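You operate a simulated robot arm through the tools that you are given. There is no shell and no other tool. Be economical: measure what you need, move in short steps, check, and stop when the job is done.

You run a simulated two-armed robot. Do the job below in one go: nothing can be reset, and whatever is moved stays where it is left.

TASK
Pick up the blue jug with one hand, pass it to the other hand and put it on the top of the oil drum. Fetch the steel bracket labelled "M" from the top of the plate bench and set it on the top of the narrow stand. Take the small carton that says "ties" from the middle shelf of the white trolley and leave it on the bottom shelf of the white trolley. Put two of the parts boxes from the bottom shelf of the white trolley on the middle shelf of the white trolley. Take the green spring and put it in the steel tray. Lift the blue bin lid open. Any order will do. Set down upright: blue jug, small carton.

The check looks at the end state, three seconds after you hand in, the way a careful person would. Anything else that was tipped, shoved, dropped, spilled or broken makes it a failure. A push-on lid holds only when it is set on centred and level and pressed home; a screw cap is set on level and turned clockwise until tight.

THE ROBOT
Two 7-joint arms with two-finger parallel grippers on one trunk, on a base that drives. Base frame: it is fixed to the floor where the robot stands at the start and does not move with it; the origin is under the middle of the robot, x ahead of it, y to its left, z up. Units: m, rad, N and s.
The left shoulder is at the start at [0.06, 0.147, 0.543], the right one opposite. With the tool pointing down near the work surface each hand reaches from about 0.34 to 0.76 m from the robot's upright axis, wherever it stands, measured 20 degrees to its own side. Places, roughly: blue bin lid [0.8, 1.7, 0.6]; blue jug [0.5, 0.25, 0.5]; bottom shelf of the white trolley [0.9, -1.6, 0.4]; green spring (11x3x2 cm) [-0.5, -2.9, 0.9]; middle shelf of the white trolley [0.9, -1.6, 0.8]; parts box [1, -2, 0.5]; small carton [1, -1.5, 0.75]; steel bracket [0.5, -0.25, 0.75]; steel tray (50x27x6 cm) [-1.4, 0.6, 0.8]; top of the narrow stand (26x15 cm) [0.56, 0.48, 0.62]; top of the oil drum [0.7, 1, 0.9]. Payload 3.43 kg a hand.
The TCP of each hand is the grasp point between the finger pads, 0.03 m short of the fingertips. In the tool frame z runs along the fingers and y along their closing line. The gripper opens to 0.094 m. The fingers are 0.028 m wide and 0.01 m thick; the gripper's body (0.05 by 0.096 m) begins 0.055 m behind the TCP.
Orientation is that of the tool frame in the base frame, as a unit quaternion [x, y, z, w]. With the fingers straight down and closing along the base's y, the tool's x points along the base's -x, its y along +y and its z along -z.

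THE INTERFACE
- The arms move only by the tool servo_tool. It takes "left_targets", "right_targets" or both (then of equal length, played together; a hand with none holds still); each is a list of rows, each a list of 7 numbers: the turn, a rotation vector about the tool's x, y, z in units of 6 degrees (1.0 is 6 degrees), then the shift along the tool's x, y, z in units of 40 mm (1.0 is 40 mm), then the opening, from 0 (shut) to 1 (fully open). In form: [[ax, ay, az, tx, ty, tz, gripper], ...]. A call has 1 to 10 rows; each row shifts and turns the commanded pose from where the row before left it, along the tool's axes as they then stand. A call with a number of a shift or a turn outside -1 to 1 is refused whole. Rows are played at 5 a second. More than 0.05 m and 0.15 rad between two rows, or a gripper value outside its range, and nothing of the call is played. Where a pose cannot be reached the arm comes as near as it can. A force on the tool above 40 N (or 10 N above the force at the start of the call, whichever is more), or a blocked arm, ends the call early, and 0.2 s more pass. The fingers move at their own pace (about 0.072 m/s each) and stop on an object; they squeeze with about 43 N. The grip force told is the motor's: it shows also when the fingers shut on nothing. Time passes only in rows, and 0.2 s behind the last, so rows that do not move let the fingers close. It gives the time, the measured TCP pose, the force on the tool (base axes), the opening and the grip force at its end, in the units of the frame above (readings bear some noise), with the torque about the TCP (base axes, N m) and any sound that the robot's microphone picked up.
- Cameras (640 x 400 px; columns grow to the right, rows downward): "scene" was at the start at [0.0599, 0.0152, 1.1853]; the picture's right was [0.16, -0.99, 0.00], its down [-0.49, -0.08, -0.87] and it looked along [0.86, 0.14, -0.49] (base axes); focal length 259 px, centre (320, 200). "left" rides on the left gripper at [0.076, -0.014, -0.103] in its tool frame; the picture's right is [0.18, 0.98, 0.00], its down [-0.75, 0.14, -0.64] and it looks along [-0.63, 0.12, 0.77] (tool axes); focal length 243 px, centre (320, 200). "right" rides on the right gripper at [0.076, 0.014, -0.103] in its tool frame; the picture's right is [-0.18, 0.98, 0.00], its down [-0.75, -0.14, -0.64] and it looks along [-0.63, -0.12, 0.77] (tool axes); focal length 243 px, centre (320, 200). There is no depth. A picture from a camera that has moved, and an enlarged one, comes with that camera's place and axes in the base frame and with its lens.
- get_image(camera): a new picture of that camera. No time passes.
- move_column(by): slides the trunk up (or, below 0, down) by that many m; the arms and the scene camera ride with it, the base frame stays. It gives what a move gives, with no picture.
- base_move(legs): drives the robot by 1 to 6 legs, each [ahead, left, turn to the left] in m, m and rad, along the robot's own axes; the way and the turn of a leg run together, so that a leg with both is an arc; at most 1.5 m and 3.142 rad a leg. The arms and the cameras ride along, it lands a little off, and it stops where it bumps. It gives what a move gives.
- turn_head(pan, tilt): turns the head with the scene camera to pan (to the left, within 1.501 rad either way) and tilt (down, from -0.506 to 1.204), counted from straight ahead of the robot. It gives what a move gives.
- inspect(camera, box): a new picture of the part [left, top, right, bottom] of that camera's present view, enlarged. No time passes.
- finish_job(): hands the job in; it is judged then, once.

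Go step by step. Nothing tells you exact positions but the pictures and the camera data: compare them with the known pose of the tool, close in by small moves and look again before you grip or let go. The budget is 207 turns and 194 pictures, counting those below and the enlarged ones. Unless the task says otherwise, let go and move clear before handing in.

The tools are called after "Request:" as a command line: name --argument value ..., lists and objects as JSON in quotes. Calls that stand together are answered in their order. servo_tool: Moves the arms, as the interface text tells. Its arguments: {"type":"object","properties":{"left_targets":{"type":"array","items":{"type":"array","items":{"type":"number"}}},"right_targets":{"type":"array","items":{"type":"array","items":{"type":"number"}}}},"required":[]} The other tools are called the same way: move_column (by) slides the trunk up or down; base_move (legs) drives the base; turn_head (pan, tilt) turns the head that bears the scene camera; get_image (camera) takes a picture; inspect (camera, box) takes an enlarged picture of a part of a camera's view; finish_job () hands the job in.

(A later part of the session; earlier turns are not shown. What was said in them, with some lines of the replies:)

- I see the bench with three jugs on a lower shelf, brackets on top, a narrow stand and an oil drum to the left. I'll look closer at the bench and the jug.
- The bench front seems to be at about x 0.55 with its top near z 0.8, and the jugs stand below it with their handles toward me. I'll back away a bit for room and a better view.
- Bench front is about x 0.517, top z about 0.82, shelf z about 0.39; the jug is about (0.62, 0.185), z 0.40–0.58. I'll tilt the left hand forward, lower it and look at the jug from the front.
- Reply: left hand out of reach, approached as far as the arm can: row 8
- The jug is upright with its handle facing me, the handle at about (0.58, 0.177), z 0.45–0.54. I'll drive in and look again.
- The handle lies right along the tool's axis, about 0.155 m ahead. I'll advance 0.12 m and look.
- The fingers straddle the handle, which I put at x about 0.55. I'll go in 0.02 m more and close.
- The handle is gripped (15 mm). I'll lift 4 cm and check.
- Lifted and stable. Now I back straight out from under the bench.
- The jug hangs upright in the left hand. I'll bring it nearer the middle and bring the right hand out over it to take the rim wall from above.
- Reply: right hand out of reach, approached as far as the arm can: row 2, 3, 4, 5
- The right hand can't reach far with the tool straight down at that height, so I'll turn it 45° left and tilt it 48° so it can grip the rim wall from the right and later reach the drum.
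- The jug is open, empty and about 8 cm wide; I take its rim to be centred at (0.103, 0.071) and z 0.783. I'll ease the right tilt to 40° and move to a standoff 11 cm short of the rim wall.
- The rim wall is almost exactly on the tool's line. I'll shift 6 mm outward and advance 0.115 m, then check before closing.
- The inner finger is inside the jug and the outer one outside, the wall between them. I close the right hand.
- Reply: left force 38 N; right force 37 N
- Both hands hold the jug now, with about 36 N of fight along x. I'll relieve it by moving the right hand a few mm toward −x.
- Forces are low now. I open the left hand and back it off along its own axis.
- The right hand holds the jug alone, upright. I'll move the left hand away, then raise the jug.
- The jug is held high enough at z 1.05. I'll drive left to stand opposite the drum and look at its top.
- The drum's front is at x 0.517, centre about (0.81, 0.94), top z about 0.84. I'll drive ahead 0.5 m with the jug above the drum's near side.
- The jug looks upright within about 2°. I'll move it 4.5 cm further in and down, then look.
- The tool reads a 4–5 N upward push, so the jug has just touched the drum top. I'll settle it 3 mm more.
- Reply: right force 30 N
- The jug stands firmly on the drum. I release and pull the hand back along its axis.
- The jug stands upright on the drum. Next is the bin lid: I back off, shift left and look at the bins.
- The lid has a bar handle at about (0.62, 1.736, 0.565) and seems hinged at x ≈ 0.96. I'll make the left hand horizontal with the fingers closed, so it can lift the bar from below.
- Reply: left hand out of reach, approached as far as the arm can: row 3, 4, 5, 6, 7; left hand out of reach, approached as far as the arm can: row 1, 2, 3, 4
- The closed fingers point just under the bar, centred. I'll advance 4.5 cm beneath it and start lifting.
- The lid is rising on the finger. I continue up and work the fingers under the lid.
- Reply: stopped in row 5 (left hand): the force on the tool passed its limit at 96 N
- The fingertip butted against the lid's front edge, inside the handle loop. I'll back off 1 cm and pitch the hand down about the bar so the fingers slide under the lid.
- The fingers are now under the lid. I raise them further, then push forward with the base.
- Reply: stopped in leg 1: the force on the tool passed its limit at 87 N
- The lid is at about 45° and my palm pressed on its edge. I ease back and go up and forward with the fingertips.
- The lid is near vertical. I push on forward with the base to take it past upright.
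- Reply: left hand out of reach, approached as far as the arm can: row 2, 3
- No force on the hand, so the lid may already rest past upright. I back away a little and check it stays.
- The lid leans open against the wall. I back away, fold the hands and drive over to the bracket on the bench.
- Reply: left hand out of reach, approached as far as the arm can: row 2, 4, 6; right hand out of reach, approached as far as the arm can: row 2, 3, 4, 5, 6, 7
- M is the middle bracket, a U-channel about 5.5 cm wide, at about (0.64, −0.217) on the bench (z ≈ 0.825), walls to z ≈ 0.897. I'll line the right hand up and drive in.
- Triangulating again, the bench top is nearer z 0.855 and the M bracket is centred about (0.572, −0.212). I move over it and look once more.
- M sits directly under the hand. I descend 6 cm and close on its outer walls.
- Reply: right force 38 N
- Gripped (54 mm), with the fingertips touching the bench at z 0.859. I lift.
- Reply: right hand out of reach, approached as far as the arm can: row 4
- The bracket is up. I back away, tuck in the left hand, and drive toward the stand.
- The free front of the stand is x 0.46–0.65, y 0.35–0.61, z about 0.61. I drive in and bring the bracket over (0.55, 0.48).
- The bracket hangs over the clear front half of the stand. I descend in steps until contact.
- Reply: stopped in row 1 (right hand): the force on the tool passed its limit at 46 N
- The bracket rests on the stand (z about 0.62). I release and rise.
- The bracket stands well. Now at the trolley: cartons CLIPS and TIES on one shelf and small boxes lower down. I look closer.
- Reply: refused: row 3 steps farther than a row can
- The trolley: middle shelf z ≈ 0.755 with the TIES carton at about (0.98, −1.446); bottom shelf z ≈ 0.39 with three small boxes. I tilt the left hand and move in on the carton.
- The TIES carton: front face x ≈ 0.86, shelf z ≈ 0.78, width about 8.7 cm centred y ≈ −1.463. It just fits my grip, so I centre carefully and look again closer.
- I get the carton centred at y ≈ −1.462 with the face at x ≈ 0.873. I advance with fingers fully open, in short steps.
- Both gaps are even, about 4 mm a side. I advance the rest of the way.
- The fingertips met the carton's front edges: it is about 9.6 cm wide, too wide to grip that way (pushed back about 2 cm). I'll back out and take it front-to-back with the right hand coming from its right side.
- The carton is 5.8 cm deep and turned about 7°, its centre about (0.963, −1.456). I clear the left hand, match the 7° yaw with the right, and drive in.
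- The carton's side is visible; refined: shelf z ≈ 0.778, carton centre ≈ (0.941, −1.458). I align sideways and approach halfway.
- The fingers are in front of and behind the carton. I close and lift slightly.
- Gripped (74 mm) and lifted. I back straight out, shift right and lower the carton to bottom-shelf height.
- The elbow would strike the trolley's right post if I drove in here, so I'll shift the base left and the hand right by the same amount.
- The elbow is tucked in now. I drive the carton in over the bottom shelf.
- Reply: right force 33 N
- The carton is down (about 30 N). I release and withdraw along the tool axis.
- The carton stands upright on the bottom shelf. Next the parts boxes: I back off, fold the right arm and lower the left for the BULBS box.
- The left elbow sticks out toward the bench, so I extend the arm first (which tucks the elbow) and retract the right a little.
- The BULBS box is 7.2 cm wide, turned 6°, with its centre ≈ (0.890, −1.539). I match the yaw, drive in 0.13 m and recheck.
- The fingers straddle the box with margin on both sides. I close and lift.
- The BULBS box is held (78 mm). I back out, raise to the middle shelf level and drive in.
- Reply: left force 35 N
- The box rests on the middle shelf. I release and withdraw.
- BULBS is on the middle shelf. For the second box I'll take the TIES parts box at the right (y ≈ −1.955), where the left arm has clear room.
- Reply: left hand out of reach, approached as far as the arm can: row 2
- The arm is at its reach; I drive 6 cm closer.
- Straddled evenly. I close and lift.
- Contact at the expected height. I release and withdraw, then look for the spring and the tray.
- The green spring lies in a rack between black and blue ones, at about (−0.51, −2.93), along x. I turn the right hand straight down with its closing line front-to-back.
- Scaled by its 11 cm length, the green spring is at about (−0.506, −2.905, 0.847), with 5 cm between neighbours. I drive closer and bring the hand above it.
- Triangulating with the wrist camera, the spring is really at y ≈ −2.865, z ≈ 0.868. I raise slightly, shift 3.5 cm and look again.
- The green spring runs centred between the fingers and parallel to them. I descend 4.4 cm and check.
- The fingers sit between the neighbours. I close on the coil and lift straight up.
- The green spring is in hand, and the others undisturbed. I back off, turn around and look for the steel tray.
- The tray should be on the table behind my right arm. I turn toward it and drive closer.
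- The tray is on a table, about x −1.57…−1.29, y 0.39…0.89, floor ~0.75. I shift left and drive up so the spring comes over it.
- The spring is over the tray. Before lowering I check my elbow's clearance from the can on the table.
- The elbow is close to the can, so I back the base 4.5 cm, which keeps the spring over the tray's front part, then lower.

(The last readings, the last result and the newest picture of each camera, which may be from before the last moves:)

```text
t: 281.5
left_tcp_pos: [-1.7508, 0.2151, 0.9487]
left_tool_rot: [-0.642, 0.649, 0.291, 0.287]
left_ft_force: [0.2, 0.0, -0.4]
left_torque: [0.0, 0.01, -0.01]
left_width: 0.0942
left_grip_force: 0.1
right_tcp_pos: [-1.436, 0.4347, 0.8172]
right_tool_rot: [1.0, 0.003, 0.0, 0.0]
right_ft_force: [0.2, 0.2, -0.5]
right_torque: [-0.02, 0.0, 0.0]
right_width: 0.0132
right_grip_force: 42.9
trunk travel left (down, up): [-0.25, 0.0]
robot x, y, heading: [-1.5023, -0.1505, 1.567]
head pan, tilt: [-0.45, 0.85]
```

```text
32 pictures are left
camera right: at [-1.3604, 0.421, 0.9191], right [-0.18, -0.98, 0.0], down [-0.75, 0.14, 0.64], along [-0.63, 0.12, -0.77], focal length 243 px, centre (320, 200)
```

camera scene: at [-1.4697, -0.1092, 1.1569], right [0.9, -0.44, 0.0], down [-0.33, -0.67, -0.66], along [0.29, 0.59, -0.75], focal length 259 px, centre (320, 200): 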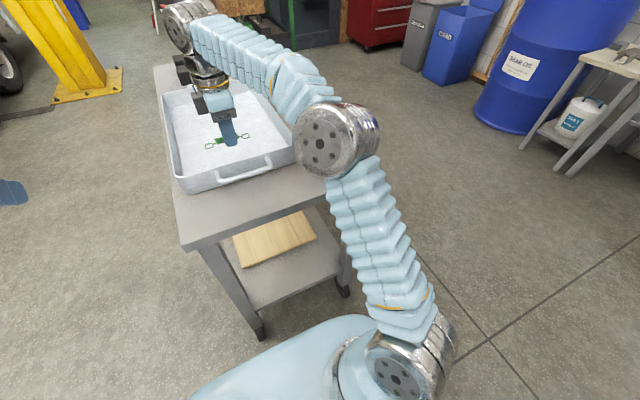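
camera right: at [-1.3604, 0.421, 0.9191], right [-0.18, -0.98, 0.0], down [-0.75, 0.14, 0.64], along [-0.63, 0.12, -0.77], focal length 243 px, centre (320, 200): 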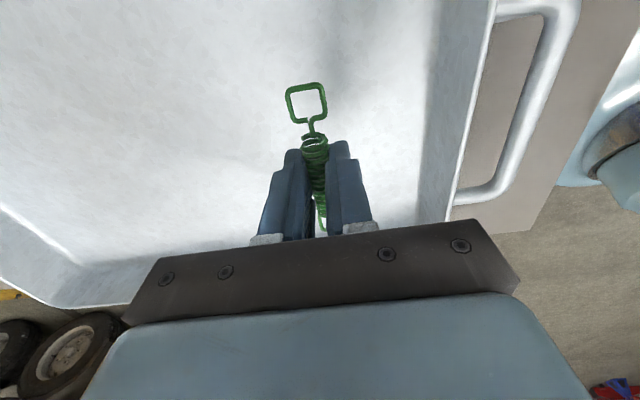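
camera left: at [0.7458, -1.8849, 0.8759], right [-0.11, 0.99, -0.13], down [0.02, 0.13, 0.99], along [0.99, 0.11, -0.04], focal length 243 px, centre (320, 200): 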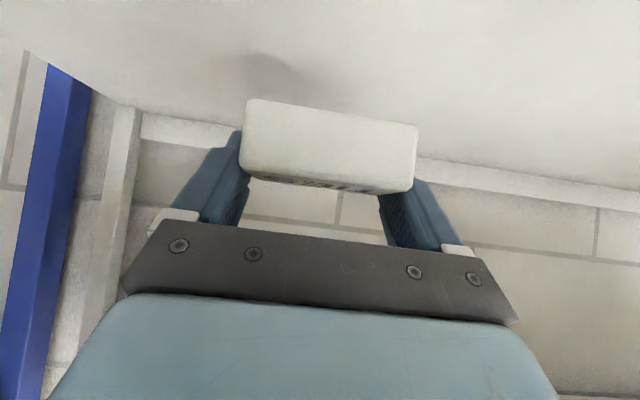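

Request:
servo_tool --right_targets '[[0, 0, 0, 0, 0, 0.25, 0.05], [0, 0, 0, 0, 0, 0.25, 0.05]]'

Request:
servo_tool --right_targets '[[0, 0, 0, 0, 0, 0.15, 0.05], [0, 0, 0, 0, 0, 0.15, 0.05]]'

Request:
get_image --camera "right"

Request:
inspect --camera "scene" --box '[140, 60, 400, 230]'

```text
t: 282.1
left_tcp_pos: [-1.7511, 0.2158, 0.9493]
left_tool_rot: [-0.641, 0.649, 0.29, 0.288]
left_ft_force: [0.4, 0.3, 0.1]
left_torque: [-0.03, -0.01, 0.0]
left_width: 0.0942
left_grip_force: 0.0
right_tcp_pos: [-1.4355, 0.4348, 0.7972]
right_tool_rot: [1.0, 0.003, 0.0, -0.001]
right_ft_force: [0.1, 0.6, -0.2]
right_torque: [-0.02, 0.01, 0.02]
right_width: 0.0135
right_grip_force: 43.2
trunk travel left (down, up): [-0.25, 0.0]
robot x, y, heading: [-1.5041, -0.1486, 1.567]
head pan, tilt: [-0.45, 0.85]
```

```text
t: 282.7
left_tcp_pos: [-1.7519, 0.2161, 0.9489]
left_tool_rot: [-0.642, 0.649, 0.291, 0.288]
left_ft_force: [-0.3, 1.1, -0.2]
left_torque: [-0.02, 0.02, 0.0]
left_width: 0.094
left_grip_force: 0.0
right_tcp_pos: [-1.435, 0.4342, 0.7853]
right_tool_rot: [1.0, 0.003, 0.0, 0.0]
right_ft_force: [-0.1, -0.9, -0.9]
right_torque: [-0.02, -0.01, 0.0]
right_width: 0.0133
right_grip_force: 43.1
trunk travel left (down, up): [-0.25, 0.0]
robot x, y, heading: [-1.5051, -0.1497, 1.562]
head pan, tilt: [-0.45, 0.85]
```

```text
31 pictures are left
camera right: at [-1.3591, 0.4209, 0.8877], right [-0.18, -0.98, 0.0], down [-0.75, 0.14, 0.64], along [-0.63, 0.12, -0.77], focal length 243 px, centre (320, 200)
```

right: 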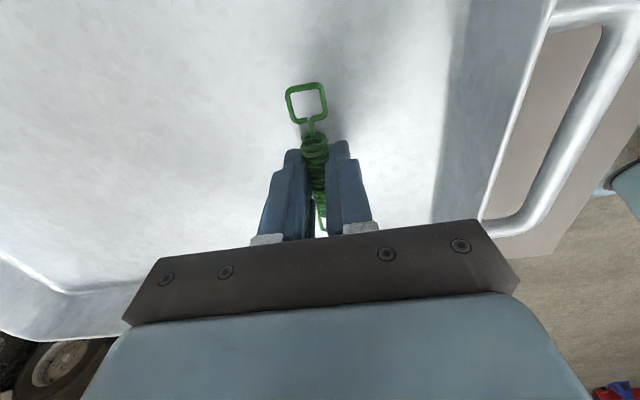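

```text
2.35 times, centred on (270, 145) of scene
camera zoom: at [-1.4696, -0.1092, 1.1569], right [0.9, -0.44, 0.0], down [-0.33, -0.67, -0.66], along [0.29, 0.59, -0.75], focal length 610 px, centre (438, 329)
```

zoom: 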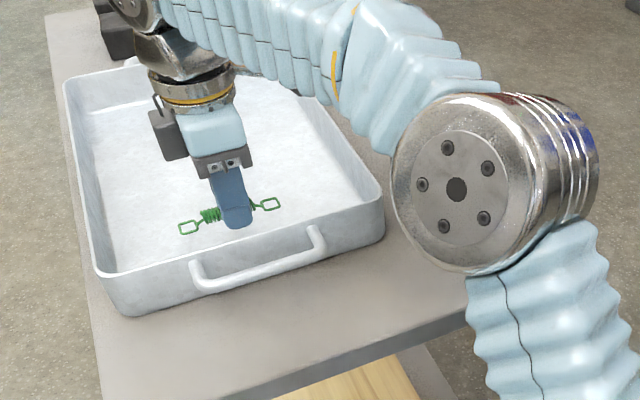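

Request:
servo_tool --right_targets '[[0, 0, 0, 0, 0, 0.13, 0.05], [0, 0, 0, 0, 0, 0.13, 0.05]]'

Request:
servo_tool --right_targets '[[0, 0, 0, 0, 0, 0.12, 0.05], [0, 0, 0, 0, 0, 0.08, 0.05]]'

```text
t: 283.3
left_tcp_pos: [-1.7511, 0.2177, 0.9488]
left_tool_rot: [-0.641, 0.649, 0.29, 0.288]
left_ft_force: [0.0, -0.5, -0.1]
left_torque: [-0.01, 0.01, -0.01]
left_width: 0.0941
left_grip_force: 0.0
right_tcp_pos: [-1.437, 0.4346, 0.7747]
right_tool_rot: [1.0, 0.003, 0.0, -0.001]
right_ft_force: [0.7, 0.3, 0.6]
right_torque: [0.0, 0.03, 0.01]
right_width: 0.0135
right_grip_force: 43.1
trunk travel left (down, up): [-0.25, 0.0]
robot x, y, heading: [-1.4994, -0.1497, 1.565]
head pan, tilt: [-0.45, 0.85]
```

```text
t: 283.9
left_tcp_pos: [-1.7509, 0.2135, 0.95]
left_tool_rot: [-0.641, 0.649, 0.291, 0.289]
left_ft_force: [-0.4, 0.2, 0.0]
left_torque: [0.0, 0.0, -0.01]
left_width: 0.0939
left_grip_force: 0.0
right_tcp_pos: [-1.4356, 0.4348, 0.7744]
right_tool_rot: [1.0, 0.002, -0.001, -0.008]
right_ft_force: [1.1, -4.5, 14.7]
right_torque: [-0.34, -0.21, -0.03]
right_width: 0.0134
right_grip_force: 43.3
trunk travel left (down, up): [-0.25, 0.0]
robot x, y, heading: [-1.5051, -0.1513, 1.563]
head pan, tilt: [-0.45, 0.85]
stopped in row 2 (right hand): the force on the tool passed its limit at 46 N (the readings are from after the stop); the commanded pose is now the measured one
```

The fingertips touch the tray floor (z about 0.744). I open gently and rise.

Request:
servo_tool --right_targets '[[0, 0, 0, 0, 0, -0.08, 0.1], [0, 0, 0, 0, 0, 0, 0.25], [0, 0, 0, 0, 0, 0, 0.4], [0, 0, 0, 0, 0, 0, 0.4], [0, 0, 0, 0, 0, -0.4, 0.4], [0, 0, 0, 0, 0, -0.8, 0.4], [0, 0, 0, 0, 0, -0.8, 0.4], [0, 0, 0, 0, 0, -0.8, 0.4]]'

Request:
get_image --camera "right"

Request:
base_move --legs '[[-0.4, 0, 0]]'

Request:
turn_head --pan -0.1 --tilt 0.5

Request:
get_image --camera "scene"

```text
t: 285.7
left_tcp_pos: [-1.7508, 0.2167, 0.9509]
left_tool_rot: [-0.641, 0.649, 0.291, 0.288]
left_ft_force: [0.9, -0.3, -0.6]
left_torque: [0.0, 0.02, 0.01]
left_width: 0.0938
left_grip_force: 0.0
right_tcp_pos: [-1.4348, 0.4332, 0.8691]
right_tool_rot: [1.0, 0.003, -0.001, -0.006]
right_ft_force: [-0.1, -0.7, -0.2]
right_torque: [0.03, -0.04, 0.03]
right_width: 0.0377
right_grip_force: 0.1
right hand out of reach, approached as far as the arm can: row 8
trunk travel left (down, up): [-0.25, 0.0]
robot x, y, heading: [-1.5049, -0.1491, 1.569]
head pan, tilt: [-0.45, 0.85]
```

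```text
29 pictures are left
camera right: at [-1.3575, 0.4183, 0.9705], right [-0.18, -0.98, -0.01], down [-0.75, 0.13, 0.65], along [-0.63, 0.12, -0.76], focal length 243 px, centre (320, 200)
```

right: 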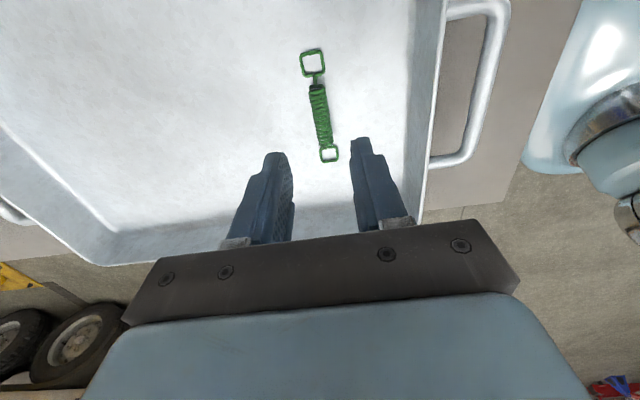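

```text
t: 288.2
left_tcp_pos: [-1.7542, -0.1791, 0.9493]
left_tool_rot: [-0.642, 0.648, 0.291, 0.288]
left_ft_force: [0.5, 0.8, 0.3]
left_torque: [-0.01, 0.0, 0.01]
left_width: 0.0938
left_grip_force: 0.0
right_tcp_pos: [-1.4359, 0.0384, 0.8699]
right_tool_rot: [1.0, 0.004, -0.002, -0.007]
right_ft_force: [-0.1, 0.8, -0.2]
right_torque: [0.03, 0.0, -0.02]
right_width: 0.0375
right_grip_force: 0.1
trunk travel left (down, up): [-0.25, 0.0]
robot x, y, heading: [-1.5072, -0.5427, 1.569]
head pan, tilt: [-0.45, 0.85]
```

```text
t: 289.0
left_tcp_pos: [-1.7529, -0.1796, 0.9493]
left_tool_rot: [-0.642, 0.648, 0.291, 0.288]
left_ft_force: [-0.2, -0.2, -1.0]
left_torque: [0.01, -0.01, 0.02]
left_width: 0.0939
left_grip_force: 0.1
right_tcp_pos: [-1.4368, 0.0386, 0.8682]
right_tool_rot: [1.0, 0.004, -0.002, -0.007]
right_ft_force: [-0.7, -0.6, 0.6]
right_torque: [0.01, -0.02, 0.01]
right_width: 0.0376
right_grip_force: 0.2
trunk travel left (down, up): [-0.25, 0.0]
robot x, y, heading: [-1.5057, -0.5468, 1.568]
head pan, tilt: [-0.099, 0.499]
```

```text
28 pictures are left
camera scene: at [-1.4961, -0.4831, 1.1868], right [0.99, -0.1, 0.0], down [-0.05, -0.48, -0.88], along [0.09, 0.87, -0.48], focal length 259 px, centre (320, 200)
```

scene: 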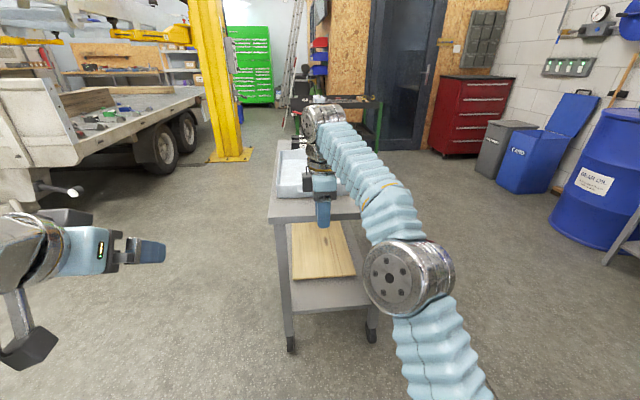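

The spring lies in the tray, and the bin lid is visibly open. I step aside to check the table, then the drum, stand and trolley.

Request:
base_move --legs '[[-0.3, 0.5, 0]]'

Request:
turn_head --pan -0.35 --tilt 0.35

Request:
get_image --camera "scene"

Request:
turn_head --pan -1.1 --tilt 0.2

Request:
get_image --camera "scene"

```text
t: 292.3
left_tcp_pos: [-2.2483, -0.4825, 0.95]
left_tool_rot: [0.646, -0.645, -0.293, -0.286]
left_ft_force: [0.3, 0.5, 0.4]
left_torque: [-0.01, 0.01, 0.03]
left_width: 0.0938
left_grip_force: 0.1
right_tcp_pos: [-1.9341, -0.2593, 0.8679]
right_tool_rot: [1.0, 0.009, -0.002, -0.007]
right_ft_force: [-0.2, 0.0, 0.3]
right_torque: [0.0, -0.01, -0.02]
right_width: 0.0378
right_grip_force: 0.1
trunk travel left (down, up): [-0.25, 0.0]
robot x, y, heading: [-1.9981, -0.8407, 1.582]
head pan, tilt: [-0.099, 0.499]
```

```text
t: 293.1
left_tcp_pos: [-2.2473, -0.4812, 0.9494]
left_tool_rot: [0.646, -0.645, -0.293, -0.286]
left_ft_force: [0.3, -0.4, -0.8]
left_torque: [0.02, -0.01, 0.02]
left_width: 0.0937
left_grip_force: 0.1
right_tcp_pos: [-1.934, -0.2601, 0.868]
right_tool_rot: [1.0, 0.01, -0.002, -0.008]
right_ft_force: [0.4, 0.9, 0.3]
right_torque: [-0.01, 0.03, 0.02]
right_width: 0.0375
right_grip_force: 0.0
trunk travel left (down, up): [-0.25, 0.0]
robot x, y, heading: [-2.0002, -0.8402, 1.575]
head pan, tilt: [-0.351, 0.351]
```

```text
27 pictures are left
camera scene: at [-1.9648, -0.786, 1.2005], right [0.94, -0.33, 0.0], down [-0.12, -0.32, -0.94], along [0.31, 0.88, -0.34], focal length 259 px, centre (320, 200)
```

scene: 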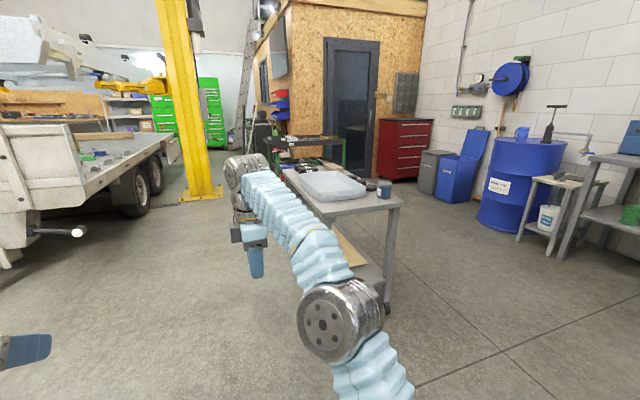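

```text
t: 294.2
left_tcp_pos: [-2.2492, -0.4816, 0.9496]
left_tool_rot: [0.646, -0.645, -0.292, -0.285]
left_ft_force: [0.1, 1.4, 0.1]
left_torque: [-0.02, -0.03, -0.01]
left_width: 0.0941
left_grip_force: 0.1
right_tcp_pos: [-1.9354, -0.2606, 0.869]
right_tool_rot: [1.0, 0.008, -0.001, -0.007]
right_ft_force: [0.3, 0.1, 0.3]
right_torque: [-0.02, -0.01, 0.01]
right_width: 0.0374
right_grip_force: 0.0
trunk travel left (down, up): [-0.25, 0.0]
robot x, y, heading: [-2.0008, -0.8427, 1.58]
head pan, tilt: [-1.1, 0.201]
```

```text
26 pictures are left
camera scene: at [-1.9134, -0.8306, 1.2145], right [0.46, -0.89, 0.0], down [-0.18, -0.09, -0.98], along [0.87, 0.45, -0.2], focal length 259 px, centre (320, 200)
```

scene: 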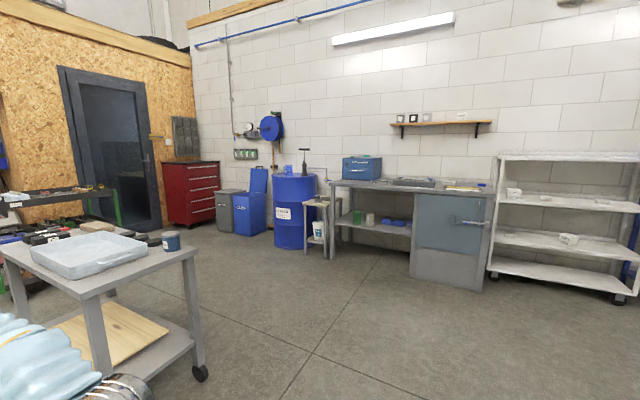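

Request:
inspect --camera "scene" --box '[210, 130, 360, 240]'

Request:
inspect --camera "scene" --box '[470, 140, 640, 300]'

Request:
inspect --camera "scene" --box '[0, 200, 220, 300]'

```text
3.64 times, centred on (285, 185) of scene
camera zoom: at [-1.9134, -0.8306, 1.2145], right [0.46, -0.89, 0.0], down [-0.18, -0.09, -0.98], along [0.87, 0.45, -0.2], focal length 942 px, centre (447, 254)
```

zoom: 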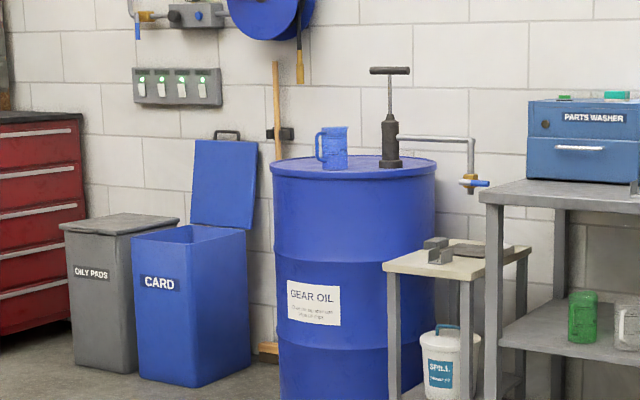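

```text
2.50 times, centred on (555, 220) of scene
camera zoom: at [-1.9134, -0.8306, 1.2145], right [0.46, -0.89, 0.0], down [-0.18, -0.09, -0.98], along [0.87, 0.45, -0.2], focal length 648 px, centre (-268, 150)
```

zoom: 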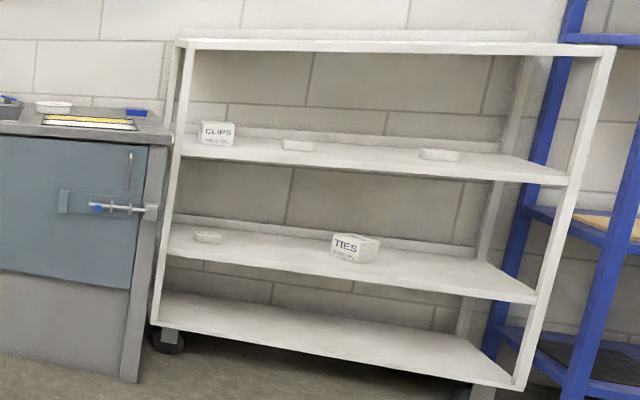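

```text
2.91 times, centred on (110, 250) of scene
camera zoom: at [-1.9134, -0.8306, 1.2145], right [0.46, -0.89, 0.0], down [-0.18, -0.09, -0.98], along [0.87, 0.45, -0.2], focal length 754 px, centre (931, 54)
```

zoom: 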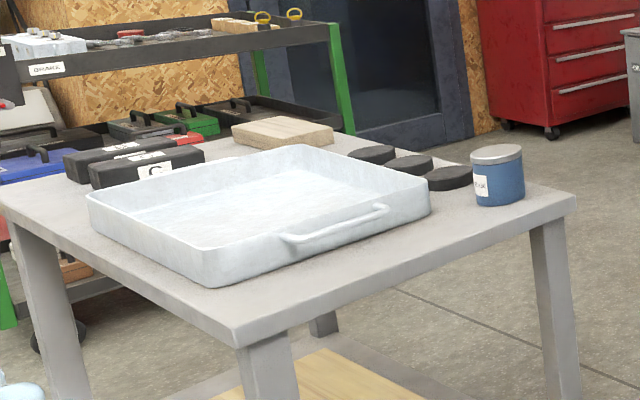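

Everything is where it should be: the jug is upright on the drum, the lid is open, M is on the stand, the carton is upright on the bottom shelf, two boxes are on the middle shelf and the spring is in the tray. Both hands are empty and clear, so I hand in.

Request:
finish_job

```text
The job is handed in.
```

I handed the job in with all six parts done. In the last pictures before handing in, nothing else was tipped, dropped or spilled.

- **Blue jug:** I picked it up with the left hand and passed it to the right in the air. It stands upright on the oil drum.
- **Bracket "M":** It is on the front half of the narrow stand.
- **"Ties" carton:** It stands upright on the bottom shelf of the white trolley, turned at an angle. My fingertips pushed it back about 2–3 cm on the first try, before I got a grip.
- **Parts boxes:** The BULBS and TIES boxes are now on the middle shelf.
- **Green spring:** It lies in the steel tray.
- **Blue bin lid:** It is open, leaning back against the wall. The fingers pressed hard on its front edge twice while opening it (limits tripped at 96 N and 87 N), with no visible damage.

The trolley also has a lower deck near the floor, at about z 0.1. I took the shelf at about z 0.4 as the bottom shelf, because that matches the place you gave and is where the parts boxes stood.
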